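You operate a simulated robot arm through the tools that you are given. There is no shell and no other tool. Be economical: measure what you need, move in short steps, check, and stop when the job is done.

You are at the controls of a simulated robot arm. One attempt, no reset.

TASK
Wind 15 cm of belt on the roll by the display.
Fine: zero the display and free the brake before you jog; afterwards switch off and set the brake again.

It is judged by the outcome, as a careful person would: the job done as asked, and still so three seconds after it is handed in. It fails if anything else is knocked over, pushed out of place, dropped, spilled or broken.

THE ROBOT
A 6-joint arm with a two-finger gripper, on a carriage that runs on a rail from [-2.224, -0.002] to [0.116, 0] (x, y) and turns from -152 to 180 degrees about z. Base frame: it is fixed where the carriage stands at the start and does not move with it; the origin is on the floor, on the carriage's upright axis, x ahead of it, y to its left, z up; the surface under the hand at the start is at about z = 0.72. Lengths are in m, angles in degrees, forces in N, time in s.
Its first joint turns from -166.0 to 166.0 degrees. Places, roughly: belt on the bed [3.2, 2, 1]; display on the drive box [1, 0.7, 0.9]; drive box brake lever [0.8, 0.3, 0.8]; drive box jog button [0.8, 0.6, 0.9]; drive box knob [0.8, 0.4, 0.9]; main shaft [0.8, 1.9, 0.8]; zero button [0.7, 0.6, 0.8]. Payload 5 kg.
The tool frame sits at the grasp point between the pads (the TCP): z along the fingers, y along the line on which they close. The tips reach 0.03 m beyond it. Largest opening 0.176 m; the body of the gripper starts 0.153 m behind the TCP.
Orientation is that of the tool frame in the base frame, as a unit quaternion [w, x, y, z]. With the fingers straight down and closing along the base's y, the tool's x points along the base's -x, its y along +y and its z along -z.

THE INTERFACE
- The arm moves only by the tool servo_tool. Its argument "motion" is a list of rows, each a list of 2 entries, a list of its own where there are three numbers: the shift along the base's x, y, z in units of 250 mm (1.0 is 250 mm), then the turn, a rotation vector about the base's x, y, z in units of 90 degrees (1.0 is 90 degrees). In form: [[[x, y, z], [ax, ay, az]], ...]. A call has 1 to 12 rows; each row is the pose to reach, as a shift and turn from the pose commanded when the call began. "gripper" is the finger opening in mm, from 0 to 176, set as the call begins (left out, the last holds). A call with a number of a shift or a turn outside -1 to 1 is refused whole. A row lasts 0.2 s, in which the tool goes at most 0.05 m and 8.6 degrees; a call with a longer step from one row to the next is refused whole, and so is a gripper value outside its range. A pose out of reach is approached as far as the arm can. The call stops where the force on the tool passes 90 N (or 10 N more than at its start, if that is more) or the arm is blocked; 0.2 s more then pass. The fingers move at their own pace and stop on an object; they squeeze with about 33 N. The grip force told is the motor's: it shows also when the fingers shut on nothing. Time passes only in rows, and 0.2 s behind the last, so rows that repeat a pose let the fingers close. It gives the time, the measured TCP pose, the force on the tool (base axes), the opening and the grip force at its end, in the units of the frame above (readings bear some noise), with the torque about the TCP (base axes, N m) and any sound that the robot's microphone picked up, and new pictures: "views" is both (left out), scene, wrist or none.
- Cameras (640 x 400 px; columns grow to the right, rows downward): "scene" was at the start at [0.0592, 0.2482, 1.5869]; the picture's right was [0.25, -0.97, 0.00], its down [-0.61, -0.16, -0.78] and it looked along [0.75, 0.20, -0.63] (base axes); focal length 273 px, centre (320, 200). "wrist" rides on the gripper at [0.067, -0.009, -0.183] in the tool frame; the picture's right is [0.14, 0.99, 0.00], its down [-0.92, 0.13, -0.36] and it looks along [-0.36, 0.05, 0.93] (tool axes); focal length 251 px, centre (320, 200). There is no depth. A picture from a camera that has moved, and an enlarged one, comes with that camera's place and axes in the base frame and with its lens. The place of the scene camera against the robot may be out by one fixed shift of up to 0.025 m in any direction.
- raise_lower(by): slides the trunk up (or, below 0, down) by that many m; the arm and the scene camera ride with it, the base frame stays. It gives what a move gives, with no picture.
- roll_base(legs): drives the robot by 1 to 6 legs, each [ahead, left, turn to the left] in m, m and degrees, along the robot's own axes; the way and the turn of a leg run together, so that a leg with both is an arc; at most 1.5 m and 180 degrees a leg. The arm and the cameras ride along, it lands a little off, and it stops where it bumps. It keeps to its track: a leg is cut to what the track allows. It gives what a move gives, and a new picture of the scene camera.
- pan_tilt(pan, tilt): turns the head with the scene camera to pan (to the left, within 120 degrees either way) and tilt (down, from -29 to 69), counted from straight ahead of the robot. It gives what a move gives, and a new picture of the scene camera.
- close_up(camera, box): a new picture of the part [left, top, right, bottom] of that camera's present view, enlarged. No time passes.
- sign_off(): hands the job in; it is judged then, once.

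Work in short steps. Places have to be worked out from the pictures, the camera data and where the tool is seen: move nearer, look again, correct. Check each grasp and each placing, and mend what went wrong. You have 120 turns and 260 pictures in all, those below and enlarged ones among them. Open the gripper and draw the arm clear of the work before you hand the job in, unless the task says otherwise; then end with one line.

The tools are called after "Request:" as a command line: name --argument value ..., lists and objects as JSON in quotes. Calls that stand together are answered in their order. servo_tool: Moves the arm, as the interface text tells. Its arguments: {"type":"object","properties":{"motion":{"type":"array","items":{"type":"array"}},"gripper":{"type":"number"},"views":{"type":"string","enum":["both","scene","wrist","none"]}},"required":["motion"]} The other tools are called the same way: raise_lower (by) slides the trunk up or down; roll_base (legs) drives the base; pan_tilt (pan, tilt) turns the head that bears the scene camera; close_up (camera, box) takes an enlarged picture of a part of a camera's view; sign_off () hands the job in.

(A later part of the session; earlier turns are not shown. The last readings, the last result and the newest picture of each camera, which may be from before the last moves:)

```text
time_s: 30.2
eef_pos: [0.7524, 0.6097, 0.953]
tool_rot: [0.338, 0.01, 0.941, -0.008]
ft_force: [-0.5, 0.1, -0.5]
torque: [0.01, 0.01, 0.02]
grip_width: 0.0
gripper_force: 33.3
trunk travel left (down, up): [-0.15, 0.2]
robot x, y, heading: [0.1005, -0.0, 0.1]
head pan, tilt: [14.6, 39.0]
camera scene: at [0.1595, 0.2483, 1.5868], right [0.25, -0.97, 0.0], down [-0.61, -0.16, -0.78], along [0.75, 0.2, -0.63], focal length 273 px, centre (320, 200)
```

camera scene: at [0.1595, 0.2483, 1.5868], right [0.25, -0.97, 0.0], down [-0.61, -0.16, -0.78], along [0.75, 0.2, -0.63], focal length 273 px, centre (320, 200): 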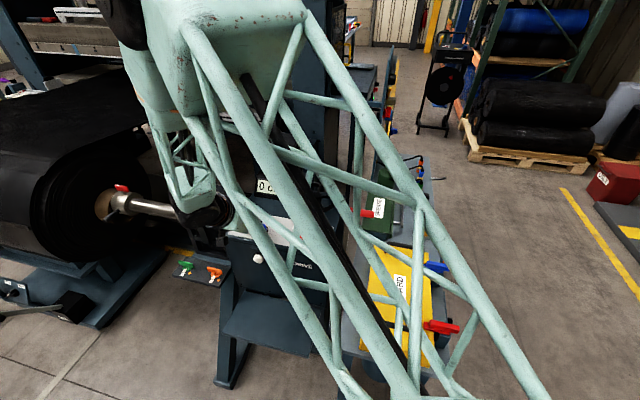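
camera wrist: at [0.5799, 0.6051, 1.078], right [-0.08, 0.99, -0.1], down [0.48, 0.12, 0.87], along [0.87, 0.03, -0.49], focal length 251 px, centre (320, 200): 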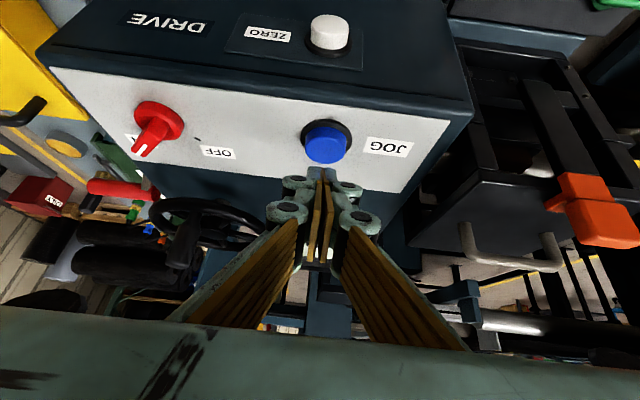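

No contact yet. A short test pulse: down about 8 mm and straight back up.

Request:
servo_tool --motion '[[[0, 0, -0.02], [0, 0, 0]], [[0, 0, -0.036], [0, 0, 0]], [[0, 0, 0], [0, 0, 0]]]'

```text
time_s: 31.0
eef_pos: [0.7516, 0.6078, 0.9524]
tool_rot: [0.338, 0.01, 0.941, -0.008]
ft_force: [-0.2, -0.1, -0.8]
torque: [-0.05, -0.02, -0.05]
grip_width: 0.0
gripper_force: 32.4
trunk travel left (down, up): [-0.15, 0.2]
robot x, y, heading: [0.097, -0.0003, -0.2]
head pan, tilt: [14.6, 39.0]
camera scene: at [0.1596, 0.2488, 1.5868], right [0.25, -0.97, 0.0], down [-0.61, -0.16, -0.78], along [0.75, 0.2, -0.63], focal length 273 px, centre (320, 200)
camera wrist: at [0.5827, 0.6028, 1.0517], right [-0.08, 0.99, -0.1], down [0.48, 0.12, 0.87], along [0.87, 0.03, -0.49], focal length 251 px, centre (320, 200)
```

scene: 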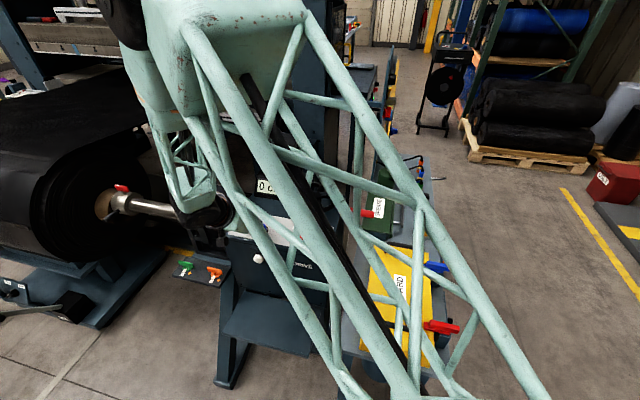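
wrist: 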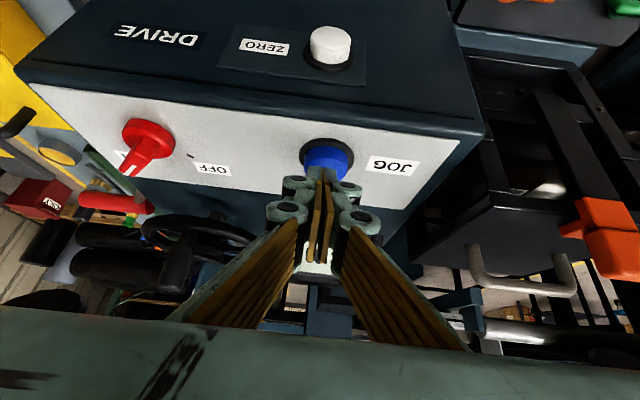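

No contact at 8 mm. I'll go deeper, in small steps with an immediate return.

Request:
servo_tool --motion '[[[0, 0, -0.03], [0, 0, 0]], [[0, 0, -0.05], [0, 0, 0]], [[0, 0, -0.06], [0, 0, 0]]]'

```text
time_s: 31.8
eef_pos: [0.752, 0.6074, 0.9369]
tool_rot: [0.338, 0.009, 0.941, -0.008]
ft_force: [-0.8, 0.3, 1.3]
torque: [0.0, 0.0, -0.01]
grip_width: 0.0
gripper_force: 32.7
trunk travel left (down, up): [-0.15, 0.2]
robot x, y, heading: [0.1036, 0.0008, -0.0]
head pan, tilt: [14.6, 39.0]
camera scene: at [0.1593, 0.2483, 1.5869], right [0.25, -0.97, 0.0], down [-0.61, -0.16, -0.78], along [0.75, 0.2, -0.63], focal length 273 px, centre (320, 200)
camera wrist: at [0.582, 0.6027, 1.0366], right [-0.08, 0.99, -0.1], down [0.48, 0.12, 0.87], along [0.87, 0.03, -0.49], focal length 251 px, centre (320, 200)
```

scene: 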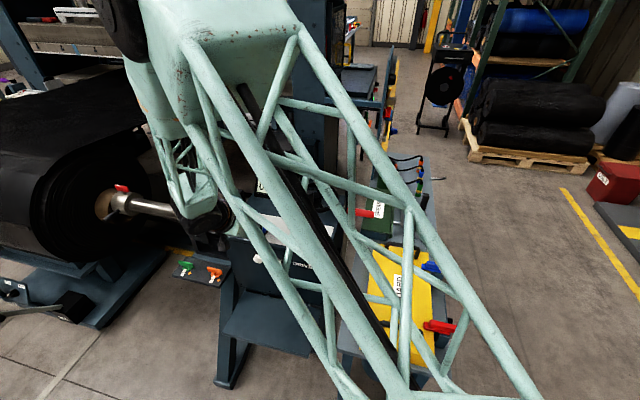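
wrist: 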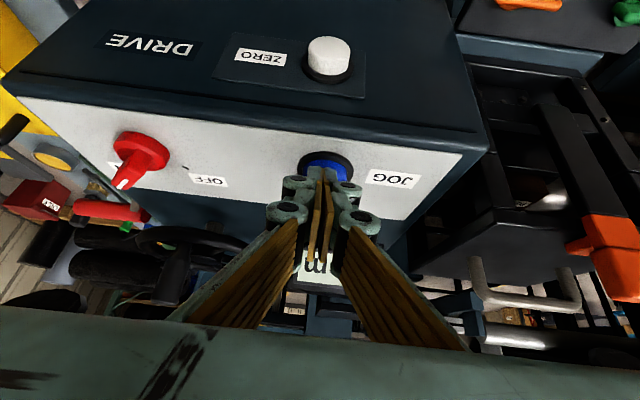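

Still no contact. Continue down in 4 mm steps with force checks.

Request:
servo_tool --motion '[[[0, 0, -0.016], [0, 0, 0]], [[0, 0, -0.028], [0, 0, 0]]]' --views "wrist"

```text
time_s: 32.4
eef_pos: [0.7521, 0.6073, 0.9312]
tool_rot: [0.338, 0.01, 0.941, -0.007]
ft_force: [-3.8, -1.4, 14.9]
torque: [0.0, 0.01, -0.02]
grip_width: 0.0063
gripper_force: 44.8
trunk travel left (down, up): [-0.15, 0.2]
robot x, y, heading: [0.1011, -0.0004, 0.2]
head pan, tilt: [14.6, 39.0]
heard: click
camera wrist: at [0.5817, 0.6027, 1.031], right [-0.08, 0.99, -0.1], down [0.48, 0.12, 0.87], along [0.87, 0.03, -0.49], focal length 251 px, centre (320, 200)
```

wrist: 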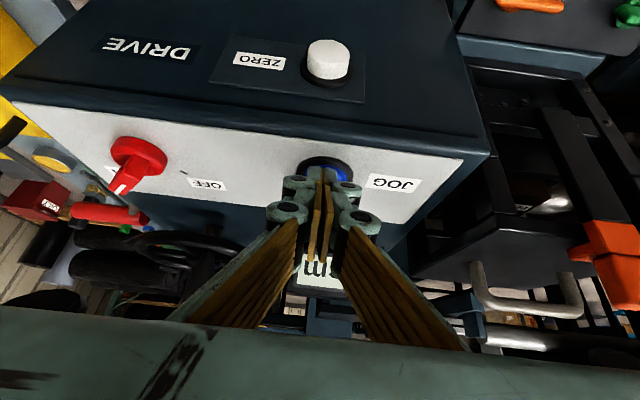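

Click heard: jog contact made. Release immediately by raising and read the display.

Request:
servo_tool --motion '[[[0, 0, 0.06], [0, 0, 0]], [[0, 0, 0.2], [0, 0, 0]]]' --views "scene"

Request:
close_up --camera "scene" --box '[230, 160, 310, 210]'

```text
time_s: 33.0
eef_pos: [0.7516, 0.6084, 0.9794]
tool_rot: [0.338, 0.009, 0.941, -0.008]
ft_force: [0.4, 1.0, -1.6]
torque: [-0.1, -0.04, -0.06]
grip_width: 0.0002
gripper_force: 44.8
trunk travel left (down, up): [-0.15, 0.2]
robot x, y, heading: [0.1007, -0.0021, 0.2]
head pan, tilt: [14.6, 39.0]
camera scene: at [0.1598, 0.249, 1.5868], right [0.25, -0.97, 0.0], down [-0.61, -0.16, -0.78], along [0.75, 0.2, -0.63], focal length 273 px, centre (320, 200)
```

scene: 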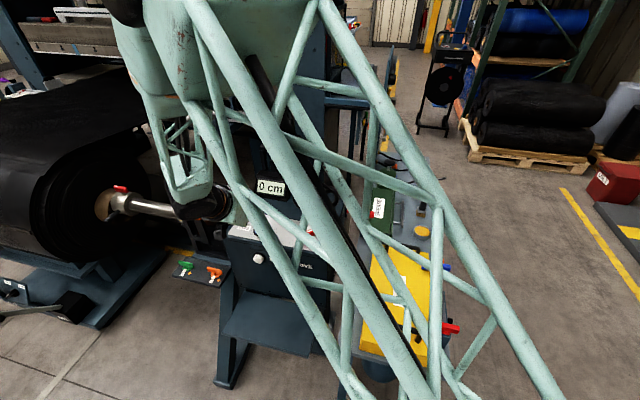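

```text
8.00 times, centred on (270, 185) of scene
camera zoom: at [0.1598, 0.249, 1.5868], right [0.25, -0.97, 0.0], down [-0.61, -0.16, -0.78], along [0.75, 0.2, -0.63], focal length 2184 px, centre (720, 320)
```

zoom: 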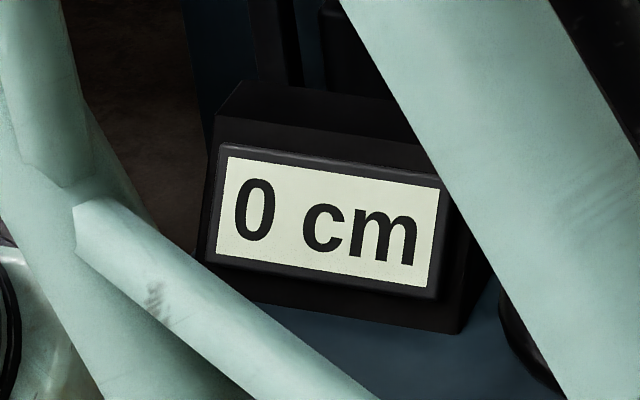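

The display still reads 0. I'll press again, holding about 0.8 s.

Request:
servo_tool --motion '[[[0, 0, -0.15], [0, 0, 0]], [[0, 0, -0.2], [0, 0, 0]], [[0, 0, -0.204], [0, 0, 0]], [[0, 0, -0.204], [0, 0, 0]], [[0, 0, -0.204], [0, 0, 0]], [[0, 0, -0.14], [0, 0, 0]], [[0, 0, 0], [0, 0, 0]]]' --views "scene"

Request:
close_up --camera "scene" --box '[230, 160, 310, 210]'

```text
time_s: 34.6
eef_pos: [0.7528, 0.6078, 0.9795]
tool_rot: [0.338, 0.009, 0.941, -0.008]
ft_force: [1.1, 1.3, -0.5]
torque: [-0.09, -0.01, -0.07]
grip_width: 0.0001
gripper_force: 45.3
trunk travel left (down, up): [-0.15, 0.2]
robot x, y, heading: [0.1017, -0.0013, -0.1]
head pan, tilt: [14.6, 39.0]
heard: click
camera scene: at [0.1599, 0.249, 1.5868], right [0.25, -0.97, 0.0], down [-0.61, -0.16, -0.78], along [0.75, 0.2, -0.63], focal length 273 px, centre (320, 200)
```

scene: 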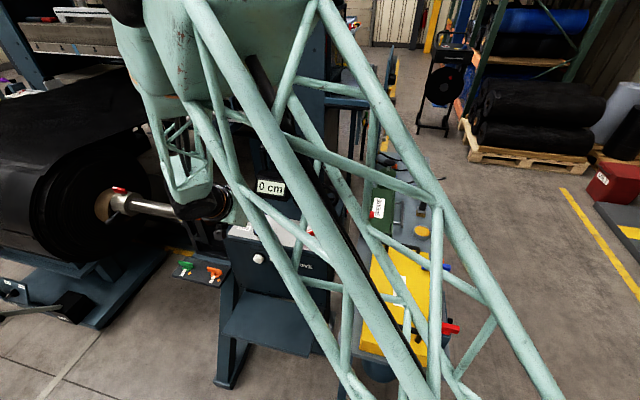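

```text
8.00 times, centred on (270, 185) of scene
camera zoom: at [0.1599, 0.249, 1.5868], right [0.25, -0.97, 0.0], down [-0.61, -0.16, -0.78], along [0.75, 0.2, -0.63], focal length 2184 px, centre (720, 320)
```

zoom: 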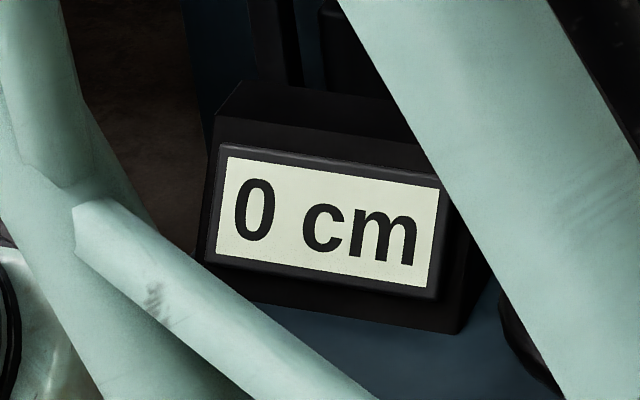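

The chuck's red handle has shifted a few pixels, so the shaft appears to turn. I'll zoom in on the chuck and coupling.

Request:
close_up --camera "scene" --box '[60, 150, 220, 250]'

```text
4.00 times, centred on (140, 200) of scene
camera zoom: at [0.1599, 0.249, 1.5868], right [0.25, -0.97, 0.0], down [-0.61, -0.16, -0.78], along [0.75, 0.2, -0.63], focal length 1092 px, centre (1040, 200)
```

zoom: 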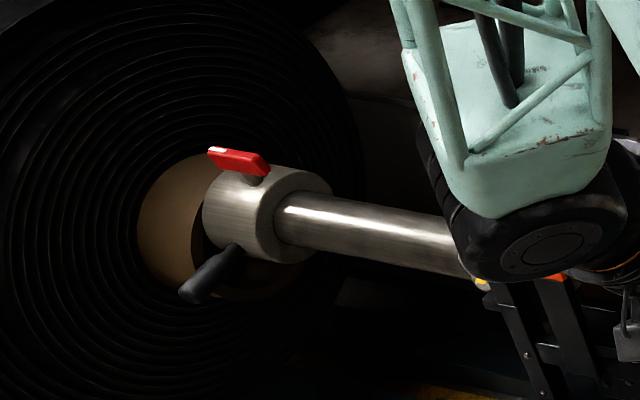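

The shaft has turned a little; the display probably has coarse resolution or the drive ramps up. Repeat the same pulse and compare.

Request:
servo_tool --motion '[[[0, 0, -0.15], [0, 0, 0]], [[0, 0, -0.2], [0, 0, 0]], [[0, 0, -0.204], [0, 0, 0]], [[0, 0, -0.204], [0, 0, 0]], [[0, 0, -0.204], [0, 0, 0]], [[0, 0, -0.14], [0, 0, 0]], [[0, 0, 0], [0, 0, 0]]]' --views "scene"

Request:
close_up --camera "scene" --box '[60, 150, 220, 250]'

Request:
close_up --camera "scene" --box '[230, 160, 310, 210]'

```text
time_s: 36.2
eef_pos: [0.7524, 0.606, 0.9796]
tool_rot: [0.339, 0.009, 0.941, -0.008]
ft_force: [0.0, 0.3, -0.4]
torque: [-0.1, -0.04, -0.05]
grip_width: 0.0
gripper_force: 45.3
trunk travel left (down, up): [-0.15, 0.2]
robot x, y, heading: [0.0991, -0.0002, -0.3]
head pan, tilt: [14.6, 39.0]
heard: click
camera scene: at [0.1598, 0.249, 1.5868], right [0.25, -0.97, 0.0], down [-0.61, -0.16, -0.78], along [0.75, 0.2, -0.63], focal length 273 px, centre (320, 200)
```

scene: 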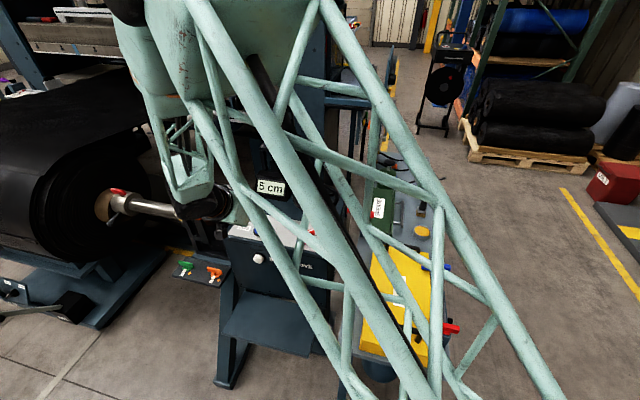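

```text
4.00 times, centred on (140, 200) of scene
camera zoom: at [0.1598, 0.249, 1.5868], right [0.25, -0.97, 0.0], down [-0.61, -0.16, -0.78], along [0.75, 0.2, -0.63], focal length 1092 px, centre (1040, 200)
```

zoom: 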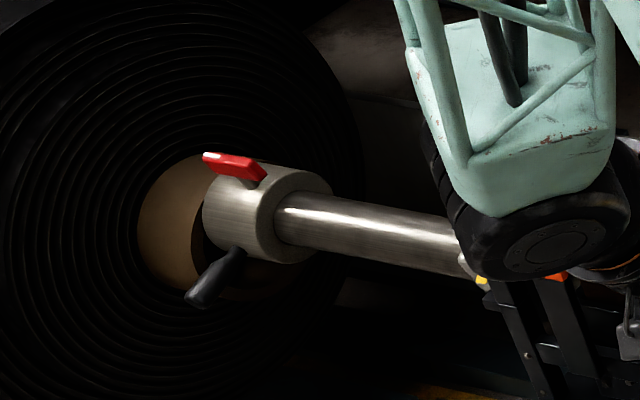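

```text
8.00 times, centred on (270, 185) of scene
camera zoom: at [0.1598, 0.249, 1.5868], right [0.25, -0.97, 0.0], down [-0.61, -0.16, -0.78], along [0.75, 0.2, -0.63], focal length 2184 px, centre (720, 320)
```

zoom: 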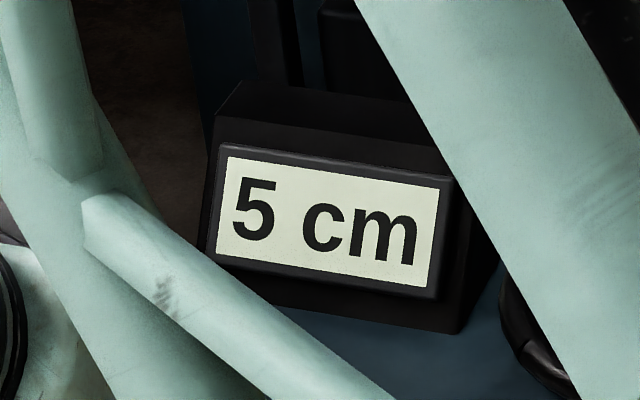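

The display counts in 5 cm steps and now reads 5. I'll use shorter pulses, one at a time, to locate the changes to 10 and 15 finely.

Request:
servo_tool --motion '[[[0, 0, -0.15], [0, 0, 0]], [[0, 0, -0.204], [0, 0, 0]], [[0, 0, -0.204], [0, 0, 0]], [[0, 0, -0.14], [0, 0, 0]], [[0, 0, 0], [0, 0, 0]]]' --views "scene"

Request:
close_up --camera "scene" --box '[60, 150, 220, 250]'

```text
time_s: 37.4
eef_pos: [0.7515, 0.6072, 0.9792]
tool_rot: [0.338, 0.01, 0.941, -0.009]
ft_force: [-0.6, 0.7, -0.9]
torque: [-0.09, -0.09, -0.06]
grip_width: 0.0
gripper_force: 44.8
trunk travel left (down, up): [-0.15, 0.2]
robot x, y, heading: [0.099, 0.0022, 0.1]
head pan, tilt: [14.6, 39.0]
heard: click
camera scene: at [0.1598, 0.249, 1.5868], right [0.25, -0.97, 0.0], down [-0.61, -0.16, -0.78], along [0.75, 0.2, -0.63], focal length 273 px, centre (320, 200)
```

scene: 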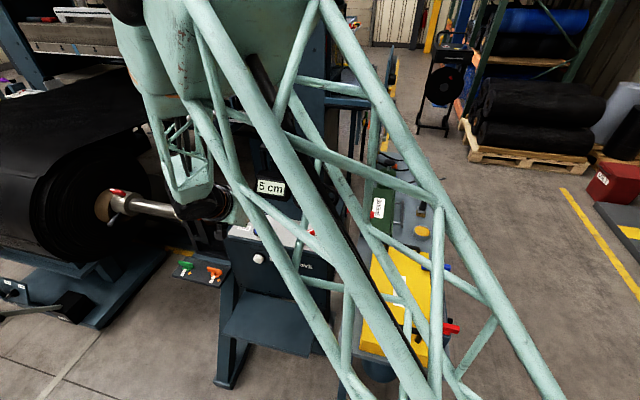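

```text
4.00 times, centred on (140, 200) of scene
camera zoom: at [0.1598, 0.249, 1.5868], right [0.25, -0.97, 0.0], down [-0.61, -0.16, -0.78], along [0.75, 0.2, -0.63], focal length 1092 px, centre (1040, 200)
```

zoom: 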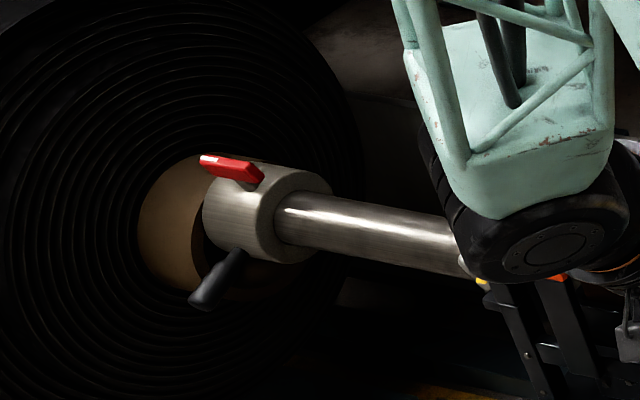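

Still 5. Continue pulses.

Request:
servo_tool --motion '[[[0, 0, -0.15], [0, 0, 0]], [[0, 0, -0.204], [0, 0, 0]], [[0, 0, -0.204], [0, 0, 0]], [[0, 0, -0.14], [0, 0, 0]], [[0, 0, 0], [0, 0, 0]]]' --views "scene"

Request:
servo_tool --motion '[[[0, 0, -0.15], [0, 0, 0]], [[0, 0, -0.204], [0, 0, 0]], [[0, 0, -0.204], [0, 0, 0]], [[0, 0, -0.14], [0, 0, 0]], [[0, 0, 0], [0, 0, 0]]]' --views "scene"

```text
time_s: 38.6
eef_pos: [0.7547, 0.6084, 0.9813]
tool_rot: [0.338, 0.01, 0.941, -0.009]
ft_force: [0.4, 0.6, -1.0]
torque: [-0.09, -0.05, -0.05]
grip_width: 0.0
gripper_force: 45.3
trunk travel left (down, up): [-0.15, 0.2]
robot x, y, heading: [0.0996, 0.0022, -0.2]
head pan, tilt: [14.6, 39.0]
heard: click
camera scene: at [0.1598, 0.249, 1.5869], right [0.25, -0.97, 0.0], down [-0.61, -0.16, -0.78], along [0.75, 0.2, -0.63], focal length 273 px, centre (320, 200)
```

scene: 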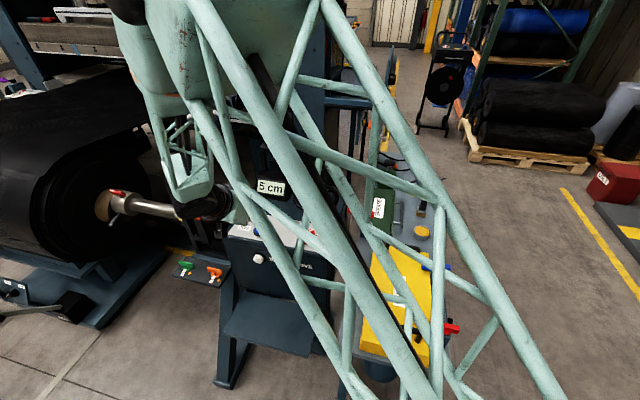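

```text
time_s: 39.8
eef_pos: [0.7524, 0.6053, 0.981]
tool_rot: [0.338, 0.01, 0.941, -0.009]
ft_force: [0.1, 0.6, -0.7]
torque: [-0.12, -0.04, -0.04]
grip_width: 0.0
gripper_force: 44.6
trunk travel left (down, up): [-0.15, 0.2]
robot x, y, heading: [0.0961, 0.0028, -0.1]
head pan, tilt: [14.6, 39.0]
heard: click
camera scene: at [0.1598, 0.249, 1.5869], right [0.25, -0.97, 0.0], down [-0.61, -0.16, -0.78], along [0.75, 0.2, -0.63], focal length 273 px, centre (320, 200)
```

scene: 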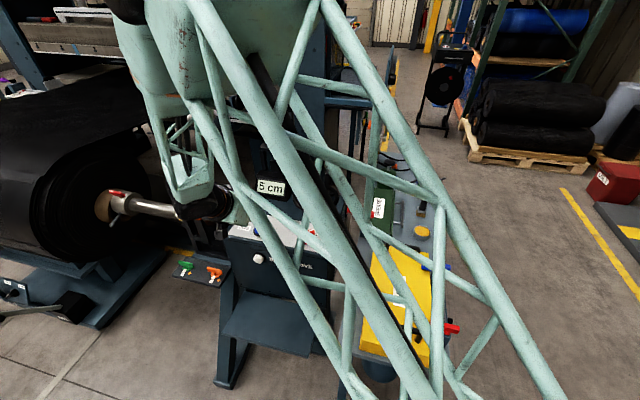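

Still 5 after three short pulses. Continue one at a time.

Request:
servo_tool --motion '[[[0, 0, -0.15], [0, 0, 0]], [[0, 0, -0.204], [0, 0, 0]], [[0, 0, -0.204], [0, 0, 0]], [[0, 0, -0.14], [0, 0, 0]], [[0, 0, 0], [0, 0, 0]]]' --views "scene"

Request:
close_up --camera "scene" --box '[60, 150, 220, 250]'

```text
time_s: 41.0
eef_pos: [0.7534, 0.6069, 0.9807]
tool_rot: [0.338, 0.009, 0.941, -0.008]
ft_force: [1.2, 0.4, -0.8]
torque: [-0.07, -0.06, -0.04]
grip_width: 0.0
gripper_force: 45.5
trunk travel left (down, up): [-0.15, 0.2]
robot x, y, heading: [0.102, -0.0021, -0.4]
head pan, tilt: [14.6, 39.0]
heard: click
camera scene: at [0.1598, 0.2489, 1.5868], right [0.25, -0.97, 0.0], down [-0.61, -0.16, -0.78], along [0.75, 0.2, -0.63], focal length 273 px, centre (320, 200)
```

scene: 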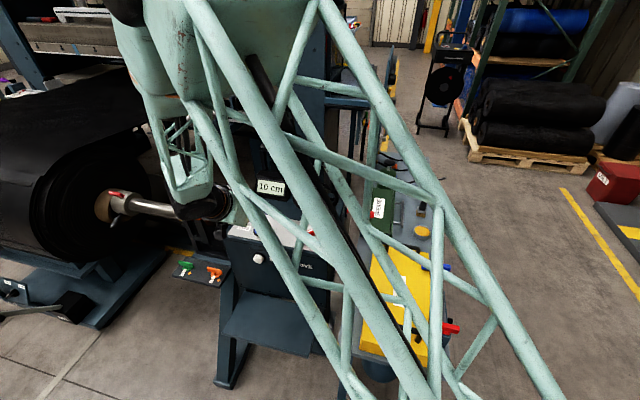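

```text
4.00 times, centred on (140, 200) of scene
camera zoom: at [0.1598, 0.2489, 1.5868], right [0.25, -0.97, 0.0], down [-0.61, -0.16, -0.78], along [0.75, 0.2, -0.63], focal length 1092 px, centre (1040, 200)
```

zoom: 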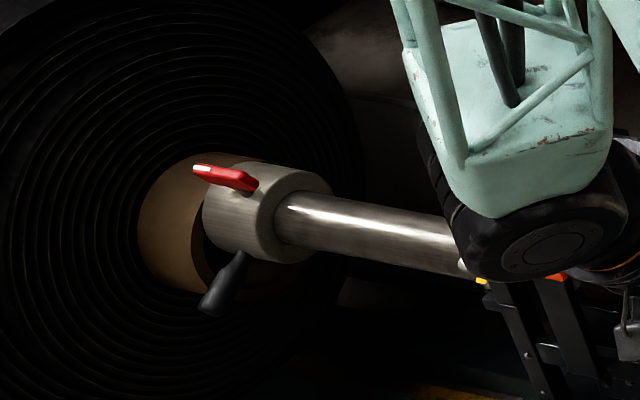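

Display: 10 cm after four short pulses. Continue counting.

Request:
servo_tool --motion '[[[0, 0, -0.15], [0, 0, 0]], [[0, 0, -0.204], [0, 0, 0]], [[0, 0, -0.204], [0, 0, 0]], [[0, 0, -0.14], [0, 0, 0]], [[0, 0, 0], [0, 0, 0]]]' --views "scene"

Request:
servo_tool --motion '[[[0, 0, -0.15], [0, 0, 0]], [[0, 0, -0.204], [0, 0, 0]], [[0, 0, -0.204], [0, 0, 0]], [[0, 0, -0.14], [0, 0, 0]], [[0, 0, 0], [0, 0, 0]]]' --views "scene"

```text
time_s: 42.2
eef_pos: [0.7527, 0.6098, 0.9796]
tool_rot: [0.338, 0.01, 0.941, -0.008]
ft_force: [0.6, 0.5, -0.7]
torque: [-0.09, -0.06, -0.07]
grip_width: 0.0001
gripper_force: 45.3
trunk travel left (down, up): [-0.15, 0.2]
robot x, y, heading: [0.1017, -0.0007, -0.1]
head pan, tilt: [14.6, 39.0]
heard: click
camera scene: at [0.1598, 0.2489, 1.5868], right [0.25, -0.97, 0.0], down [-0.61, -0.16, -0.78], along [0.75, 0.2, -0.63], focal length 273 px, centre (320, 200)
```

scene: 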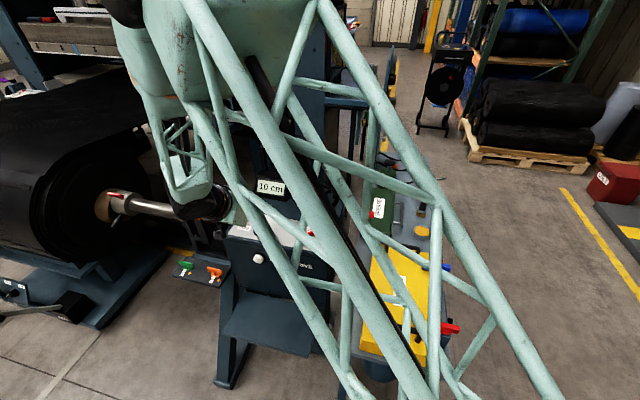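

```text
time_s: 43.4
eef_pos: [0.7508, 0.6076, 0.9795]
tool_rot: [0.338, 0.009, 0.941, -0.008]
ft_force: [0.0, 0.6, -0.4]
torque: [-0.06, 0.0, -0.09]
grip_width: 0.0
gripper_force: 45.0
trunk travel left (down, up): [-0.15, 0.2]
robot x, y, heading: [0.1025, 0.0011, -0.0]
head pan, tilt: [14.6, 39.0]
heard: click
camera scene: at [0.1598, 0.2488, 1.5868], right [0.25, -0.97, 0.0], down [-0.61, -0.16, -0.78], along [0.75, 0.2, -0.63], focal length 273 px, centre (320, 200)
```

scene: 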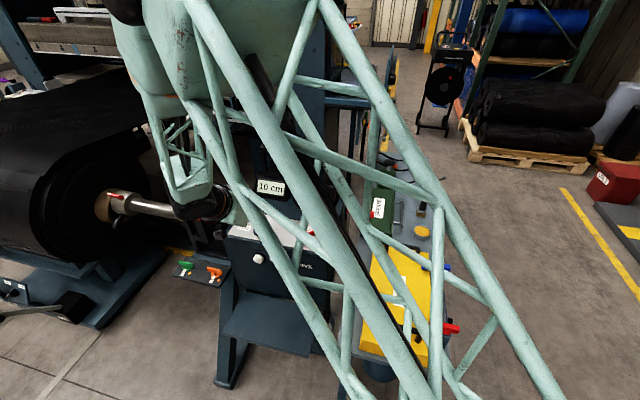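

Request:
servo_tool --motion '[[[0, 0, -0.15], [0, 0, 0]], [[0, 0, -0.204], [0, 0, 0]], [[0, 0, -0.204], [0, 0, 0]], [[0, 0, -0.14], [0, 0, 0]], [[0, 0, 0], [0, 0, 0]]]' --views "scene"

Request:
close_up --camera "scene" --box '[60, 150, 220, 250]'

```text
time_s: 44.6
eef_pos: [0.7533, 0.6091, 0.9789]
tool_rot: [0.338, 0.009, 0.941, -0.008]
ft_force: [0.1, -0.2, -0.6]
torque: [-0.08, -0.01, -0.06]
grip_width: 0.0
gripper_force: 45.2
trunk travel left (down, up): [-0.15, 0.2]
robot x, y, heading: [0.0999, -0.0069, 0.1]
head pan, tilt: [14.6, 39.0]
heard: click
camera scene: at [0.1598, 0.2488, 1.5868], right [0.25, -0.97, 0.0], down [-0.61, -0.16, -0.78], along [0.75, 0.2, -0.63], focal length 273 px, centre (320, 200)
```

scene: 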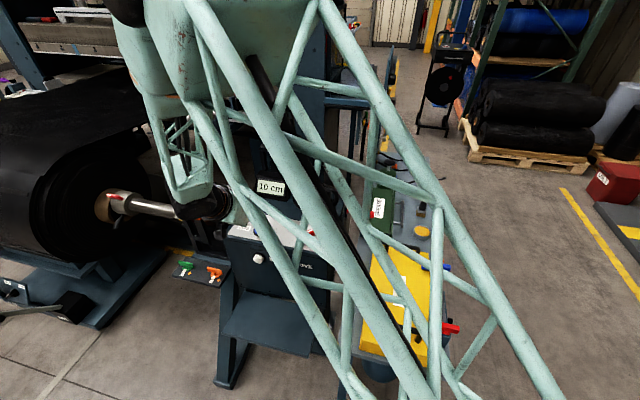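

```text
4.00 times, centred on (140, 200) of scene
camera zoom: at [0.1598, 0.2488, 1.5868], right [0.25, -0.97, 0.0], down [-0.61, -0.16, -0.78], along [0.75, 0.2, -0.63], focal length 1092 px, centre (1040, 200)
```

zoom: 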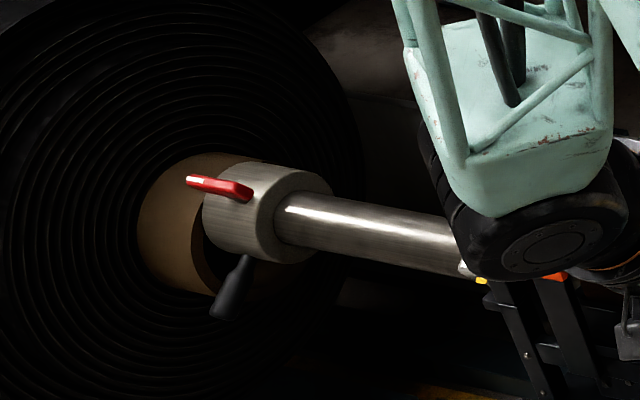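

Still 10; next short pulse.

Request:
servo_tool --motion '[[[0, 0, -0.15], [0, 0, 0]], [[0, 0, -0.204], [0, 0, 0]], [[0, 0, -0.204], [0, 0, 0]], [[0, 0, -0.14], [0, 0, 0]], [[0, 0, 0], [0, 0, 0]]]' --views "scene"

Request:
close_up --camera "scene" --box '[230, 160, 310, 210]'

```text
time_s: 45.8
eef_pos: [0.7496, 0.6081, 0.9801]
tool_rot: [0.338, 0.01, 0.941, -0.009]
ft_force: [0.6, 1.0, -0.7]
torque: [-0.09, -0.02, -0.04]
grip_width: 0.0
gripper_force: 44.8
trunk travel left (down, up): [-0.15, 0.2]
robot x, y, heading: [0.1001, 0.0022, -0.2]
head pan, tilt: [14.6, 39.0]
heard: click
camera scene: at [0.1598, 0.249, 1.5868], right [0.25, -0.97, 0.0], down [-0.61, -0.16, -0.78], along [0.75, 0.2, -0.63], focal length 273 px, centre (320, 200)
```

scene: 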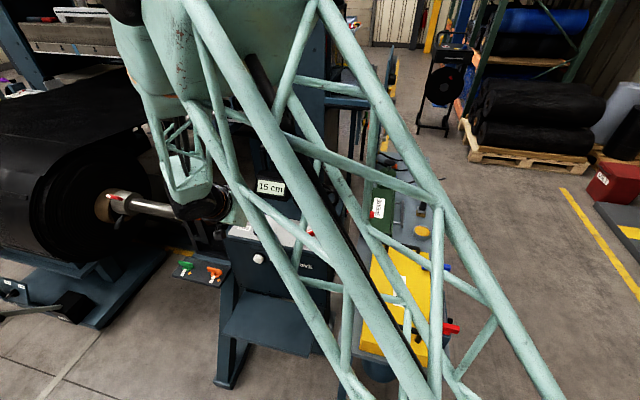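

```text
8.00 times, centred on (270, 185) of scene
camera zoom: at [0.1598, 0.249, 1.5868], right [0.25, -0.97, 0.0], down [-0.61, -0.16, -0.78], along [0.75, 0.2, -0.63], focal length 2184 px, centre (720, 320)
```

zoom: 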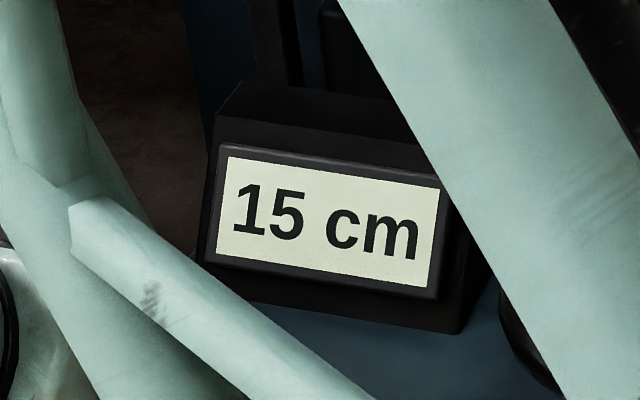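

The display reads 15 cm, just past its 5‑cm step (it truncates), so I'll stop jogging here. Next: raise, untilt, and move over the knob with a −45° yaw to switch off.

Request:
servo_tool --motion '[[[-0.1, 0, 0.15], [0, 0.09, 0]], [[-0.1, 0, 0.32], [0, 0.18, 0]], [[-0.1, -0.1, 0.48], [0, 0.27, 0]], [[-0.1, -0.25, 0.52], [0, 0.36, 0]], [[-0.05, -0.4, 0.52], [0, 0.44, 0]], [[0, -0.55, 0.52], [0, 0.44, 0]], [[0.05, -0.67, 0.52], [0, 0.44, 0]]]' --gripper 60 --views "none"

Request:
servo_tool --motion '[[[0, 0, 0], [0, 0, -0.09]], [[0, 0, 0], [0, 0, -0.18]], [[0, 0, 0], [0, 0, -0.27]], [[0, 0, -0.1], [0, 0, -0.36]], [[0, 0, -0.2], [0, 0, -0.45]], [[0, 0, -0.3], [0, 0, -0.5]]]'

Request:
close_up --camera "wrist" --box '[220, 120, 420, 320]'

```text
time_s: 47.4
eef_pos: [0.7642, 0.44, 1.1118]
tool_rot: [0.0, 0.007, 1.0, -0.01]
ft_force: [-0.4, -0.2, -0.1]
torque: [-0.02, -0.09, 0.02]
grip_width: 0.06
gripper_force: 0.1
trunk travel left (down, up): [-0.15, 0.2]
robot x, y, heading: [0.1003, 0.001, 0.2]
head pan, tilt: [14.6, 39.0]
```

```text
time_s: 48.8
eef_pos: [0.7641, 0.4398, 1.0356]
tool_rot: [-0.003, 0.389, 0.921, -0.01]
ft_force: [-0.6, -0.6, 0.0]
torque: [0.05, -0.04, -0.07]
grip_width: 0.0602
gripper_force: 0.0
trunk travel left (down, up): [-0.15, 0.2]
robot x, y, heading: [0.1041, -0.0043, 0.2]
head pan, tilt: [14.6, 39.0]
camera scene: at [0.1593, 0.2481, 1.5869], right [0.25, -0.97, 0.0], down [-0.61, -0.16, -0.78], along [0.75, 0.2, -0.63], focal length 273 px, centre (320, 200)
camera wrist: at [0.7129, 0.4829, 1.2195], right [0.61, 0.79, -0.02], down [0.74, -0.57, 0.36], along [0.27, -0.24, -0.93], focal length 251 px, centre (320, 200)
```

scene: 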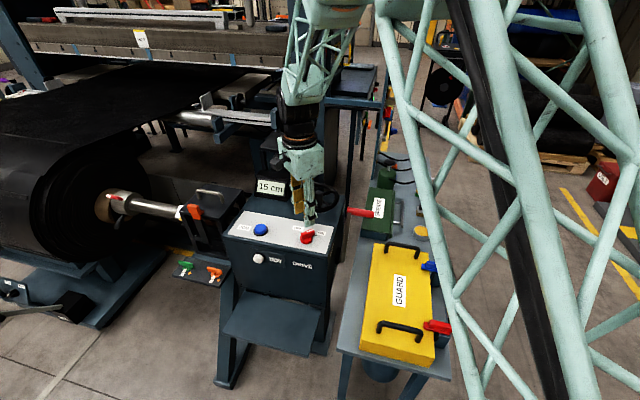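
wrist: 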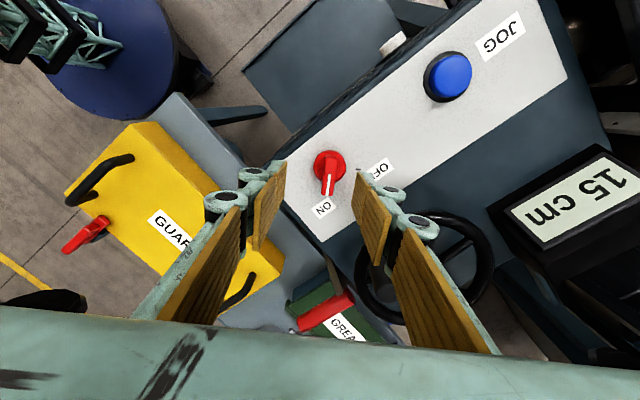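

```text
2.00 times, centred on (320, 220) of wrist
camera zoom: at [0.7129, 0.4829, 1.2195], right [0.61, 0.79, -0.02], down [0.74, -0.57, 0.36], along [0.27, -0.24, -0.93], focal length 503 px, centre (320, 160)
```

zoom: 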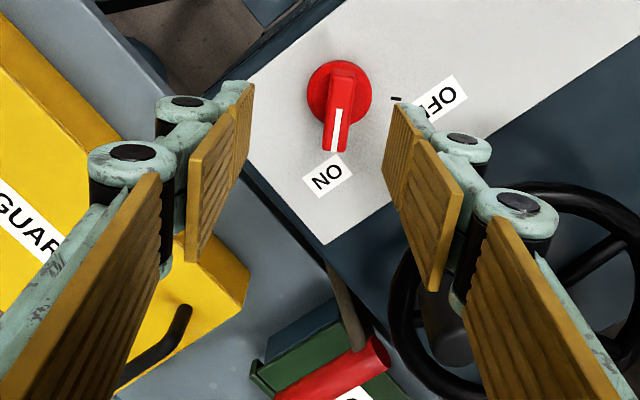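

The pointer is aligned with my finger closing plane: bar at ON, OFF tick 90° away counter‑clockwise. I'll descend over the knob centre (≈0.777, 0.440).

Request:
servo_tool --motion '[[[0.03, 0, -0.15], [0, 0, 0]], [[0.052, 0, -0.3], [0, 0, 0]], [[0.052, 0, -0.4], [0, 0, 0]]]'

Request:
close_up --camera "wrist" --box '[220, 120, 420, 320]'

Request:
close_up --camera "scene" --box '[240, 170, 380, 270]'

```text
time_s: 49.6
eef_pos: [0.7793, 0.4406, 0.9347]
tool_rot: [-0.004, 0.389, 0.921, -0.01]
ft_force: [0.0, 0.6, -0.1]
torque: [-0.05, 0.02, 0.01]
grip_width: 0.0599
gripper_force: 0.0
trunk travel left (down, up): [-0.15, 0.2]
robot x, y, heading: [0.1026, 0.0021, 0.1]
head pan, tilt: [14.6, 39.0]
camera scene: at [0.1597, 0.2485, 1.5868], right [0.25, -0.97, 0.0], down [-0.61, -0.16, -0.78], along [0.75, 0.2, -0.63], focal length 273 px, centre (320, 200)
camera wrist: at [0.7272, 0.4841, 1.1187], right [0.61, 0.79, -0.02], down [0.74, -0.57, 0.36], along [0.27, -0.24, -0.93], focal length 251 px, centre (320, 200)
```

scene: 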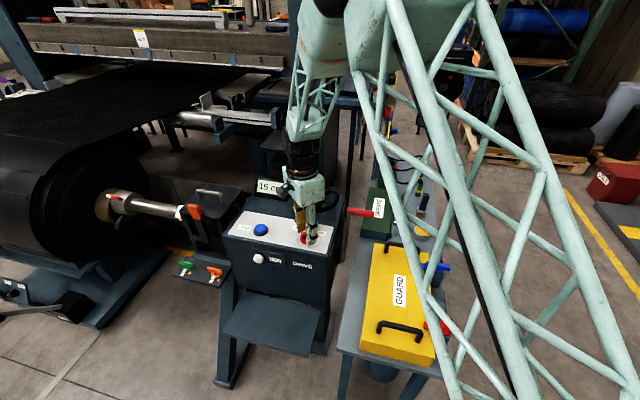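
wrist: 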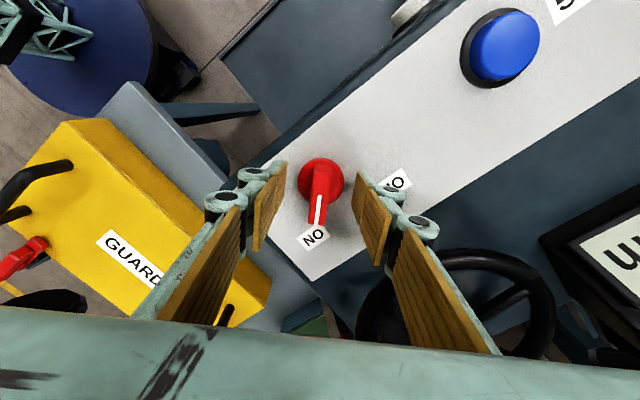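

```text
2.00 times, centred on (320, 220) of wrist
camera zoom: at [0.7272, 0.4841, 1.1187], right [0.61, 0.79, -0.02], down [0.74, -0.57, 0.36], along [0.27, -0.24, -0.93], focal length 503 px, centre (320, 160)
```

zoom: 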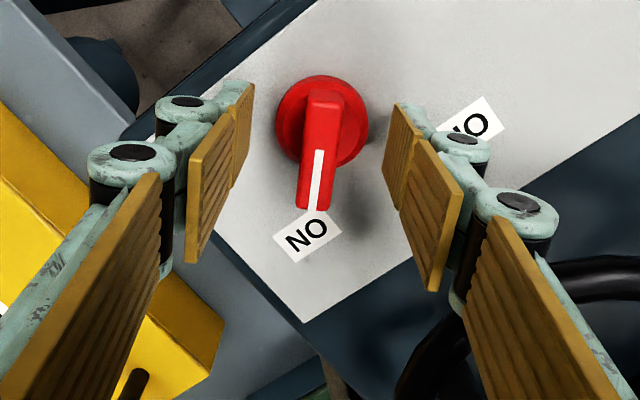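

```text
4.00 times, centred on (310, 220) of scene
camera zoom: at [0.1597, 0.2485, 1.5868], right [0.25, -0.97, 0.0], down [-0.61, -0.16, -0.78], along [0.75, 0.2, -0.63], focal length 1092 px, centre (360, 120)
```

zoom: 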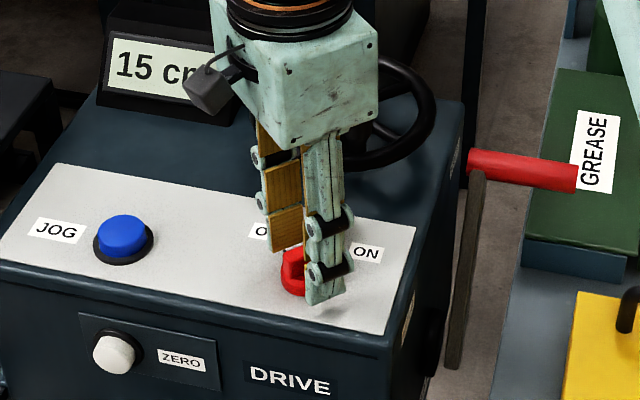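

Alignment is good: knob centred between fingers. Descend about 12 mm and close on the bar.

Request:
servo_tool --motion '[[[0, 0, -0.03], [0, 0, 0]], [[0, 0, -0.05], [0, 0, 0]]]' --gripper 50 --views "none"

Request:
servo_tool --motion '[[[0, 0, 0], [0, 0, 0]], [[0, 0, 0], [0, 0, 0]], [[0, 0, 0], [0, 0, 0]]]' --gripper 8

Request:
close_up --camera "wrist" --box '[240, 120, 400, 280]'

```text
time_s: 50.2
eef_pos: [0.7781, 0.4412, 0.924]
tool_rot: [-0.004, 0.387, 0.922, -0.01]
ft_force: [0.2, 0.3, 0.4]
torque: [0.03, -0.08, 0.01]
grip_width: 0.0499
gripper_force: 0.1
trunk travel left (down, up): [-0.15, 0.2]
robot x, y, heading: [0.1019, -0.0026, 0.1]
head pan, tilt: [14.6, 39.0]
```

```text
time_s: 51.0
eef_pos: [0.7792, 0.4402, 0.9238]
tool_rot: [-0.004, 0.388, 0.922, -0.008]
ft_force: [9.4, 7.4, 2.2]
torque: [0.31, -0.33, 0.0]
grip_width: 0.0409
gripper_force: 44.8
trunk travel left (down, up): [-0.15, 0.2]
robot x, y, heading: [0.1036, 0.0018, -0.1]
head pan, tilt: [14.6, 39.0]
camera scene: at [0.1598, 0.2486, 1.5868], right [0.25, -0.97, 0.0], down [-0.61, -0.16, -0.78], along [0.75, 0.2, -0.63], focal length 273 px, centre (320, 200)
camera wrist: at [0.7274, 0.4843, 1.1072], right [0.61, 0.79, -0.02], down [0.74, -0.57, 0.36], along [0.27, -0.23, -0.93], focal length 251 px, centre (320, 200)
```

scene: 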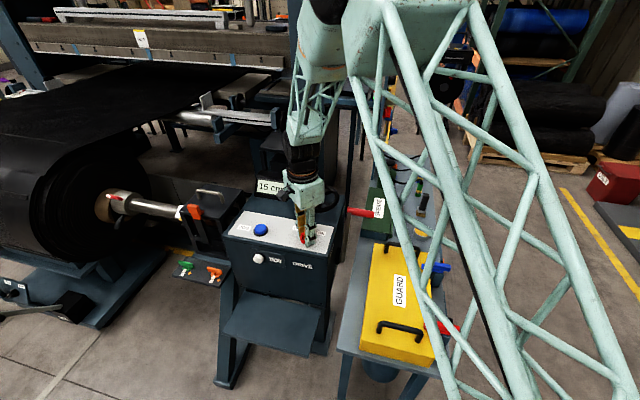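
wrist: 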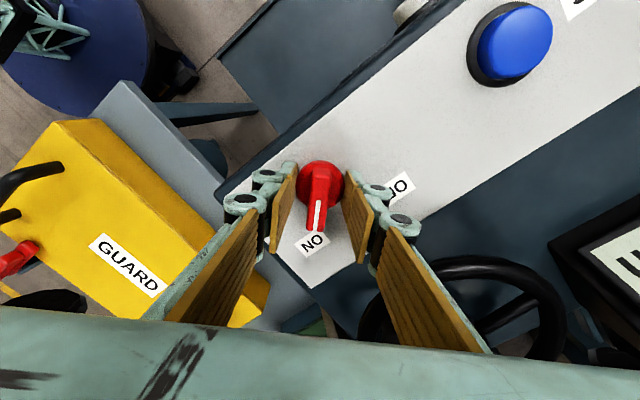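

```text
2.50 times, centred on (320, 200) of wrist
camera zoom: at [0.7274, 0.4843, 1.1072], right [0.61, 0.79, -0.02], down [0.74, -0.57, 0.36], along [0.27, -0.23, -0.93], focal length 629 px, centre (320, 200)
```

zoom: 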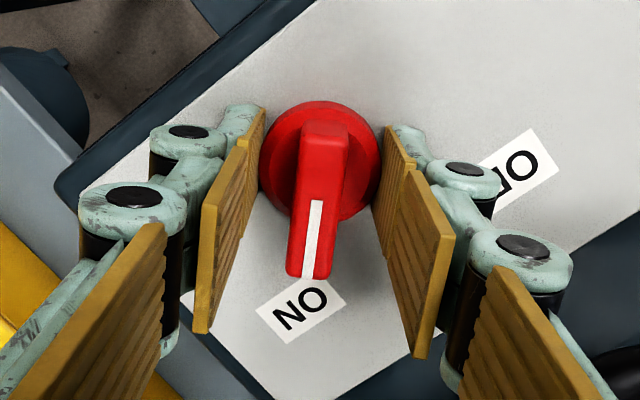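

The fingers closed on the 41 mm disc. I'll open, raise about 10 mm and re‑close on the narrow bar.

Request:
servo_tool --motion '[[[0, 0, 0], [0, 0, 0]], [[0, 0, 0.04], [0, 0, 0]]]' --gripper 55 --views "none"

Request:
servo_tool --motion '[[[0, 0, 0], [0, 0, 0]], [[0, 0, 0], [0, 0, 0]], [[0, 0, 0], [0, 0, 0]]]' --gripper 8 --views "wrist"

```text
time_s: 51.6
eef_pos: [0.7784, 0.4405, 0.9329]
tool_rot: [-0.004, 0.389, 0.921, -0.011]
ft_force: [0.3, 0.0, -0.8]
torque: [-0.04, 0.04, 0.03]
grip_width: 0.0549
gripper_force: 0.0
trunk travel left (down, up): [-0.15, 0.2]
robot x, y, heading: [0.1018, -0.002, 0.0]
head pan, tilt: [14.6, 39.0]
```

```text
time_s: 52.4
eef_pos: [0.7798, 0.4411, 0.9335]
tool_rot: [-0.004, 0.388, 0.921, -0.01]
ft_force: [9.5, 9.4, -0.9]
torque: [0.32, -0.31, -0.01]
grip_width: 0.0408
gripper_force: 44.9
trunk travel left (down, up): [-0.15, 0.2]
robot x, y, heading: [0.1, -0.0008, -0.3]
head pan, tilt: [14.6, 39.0]
camera wrist: at [0.7278, 0.4841, 1.117], right [0.61, 0.79, -0.02], down [0.74, -0.57, 0.36], along [0.27, -0.23, -0.93], focal length 251 px, centre (320, 200)
```

wrist: 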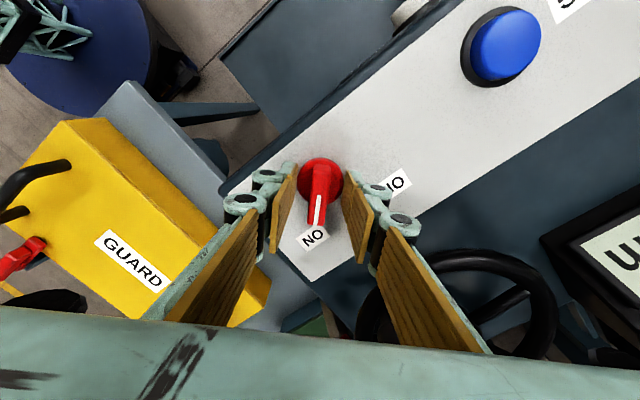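

Still the disc. Raise another 9 mm and retry.

Request:
servo_tool --motion '[[[0, 0, 0], [0, 0, 0]], [[0.01, -0.01, 0.036], [0, 0, 0]]]' --gripper 55 --views "none"

Request:
servo_tool --motion '[[[0, 0, 0], [0, 0, 0]], [[0, 0, 0], [0, 0, 0]], [[0, 0, 0], [0, 0, 0]]]' --gripper 8 --views "wrist"

```text
time_s: 53.0
eef_pos: [0.7809, 0.4372, 0.9417]
tool_rot: [-0.003, 0.388, 0.922, -0.01]
ft_force: [-0.3, 0.7, -0.2]
torque: [-0.09, 0.05, -0.02]
grip_width: 0.0551
gripper_force: 0.0
trunk travel left (down, up): [-0.15, 0.2]
robot x, y, heading: [0.1006, 0.0, -0.4]
head pan, tilt: [14.6, 39.0]
```

```text
time_s: 53.8
eef_pos: [0.7814, 0.4374, 0.9416]
tool_rot: [-0.003, 0.388, 0.922, -0.007]
ft_force: [11.8, 10.4, -2.0]
torque: [0.24, -0.54, 0.54]
grip_width: 0.0145
gripper_force: 45.0
trunk travel left (down, up): [-0.15, 0.2]
robot x, y, heading: [0.1028, 0.0017, 0.1]
head pan, tilt: [14.6, 39.0]
camera wrist: at [0.7296, 0.4819, 1.1261], right [0.61, 0.79, -0.02], down [0.74, -0.57, 0.36], along [0.27, -0.23, -0.93], focal length 251 px, centre (320, 200)
```

wrist: 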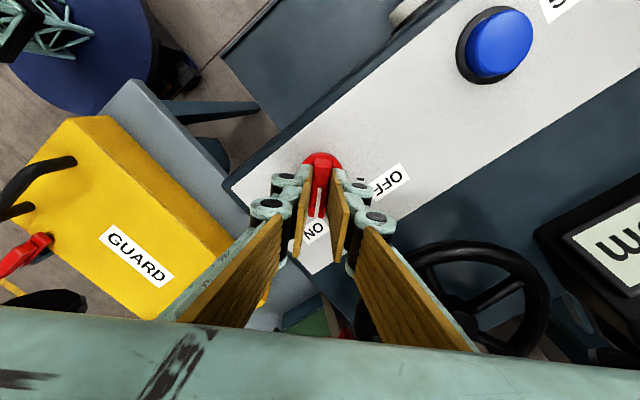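

Now gripping the 14.5 mm bar. Rotate counter‑clockwise in steps toward OFF, shifting slightly to follow the knob axis.

Request:
servo_tool --motion '[[[0.004, 0.003, 0], [0, 0, 0.09]], [[0.004, 0.006, 0], [0, 0, 0.18]], [[0.004, 0.009, 0], [0, 0, 0.27]], [[0.004, 0.012, 0], [0, 0, 0.36]], [[0.004, 0.016, 0], [0, 0, 0.45]], [[0.004, 0.02, 0], [0, 0, 0.54]], [[0.004, 0.023, 0], [0, 0, 0.63]], [[0.004, 0.026, 0], [0, 0, 0.72]], [[0.003, 0.03, 0], [0, 0, 0.81]], [[0.002, 0.032, 0], [0, 0, 0.9]]]' --gripper 8

```text
time_s: 56.0
eef_pos: [0.781, 0.4432, 0.9439]
tool_rot: [0.002, -0.304, 0.953, -0.01]
ft_force: [14.4, -24.3, 4.4]
torque: [-0.86, 0.2, 0.11]
grip_width: 0.0146
gripper_force: 45.2
trunk travel left (down, up): [-0.15, 0.2]
robot x, y, heading: [0.1004, -0.0, -0.0]
head pan, tilt: [14.6, 39.0]
camera scene: at [0.1603, 0.247, 1.5871], right [0.25, -0.97, 0.0], down [-0.61, -0.16, -0.78], along [0.75, 0.2, -0.63], focal length 273 px, centre (320, 200)
camera wrist: at [0.7291, 0.4, 1.1262], right [-0.69, 0.73, -0.02], down [0.67, 0.65, 0.36], along [0.27, 0.23, -0.93], focal length 251 px, centre (320, 200)
```

scene: 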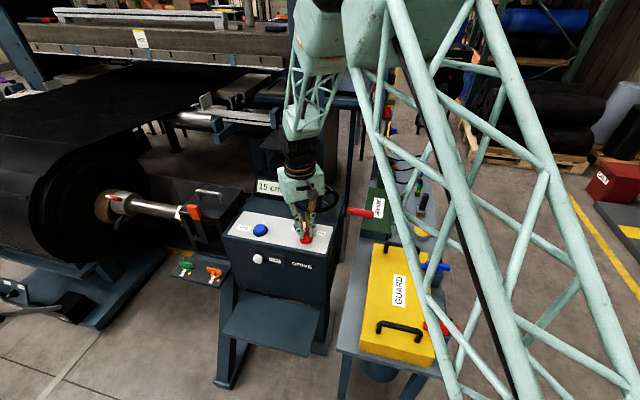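
wrist: 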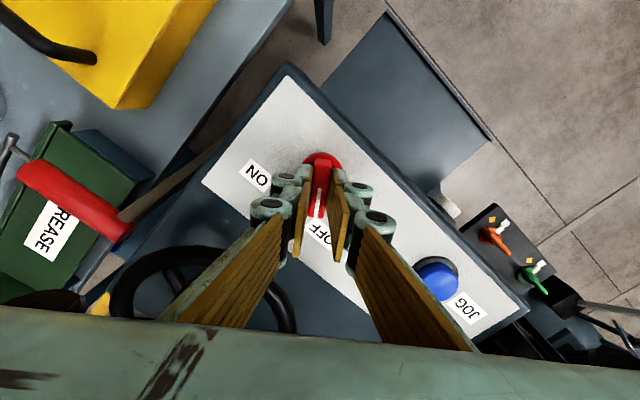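

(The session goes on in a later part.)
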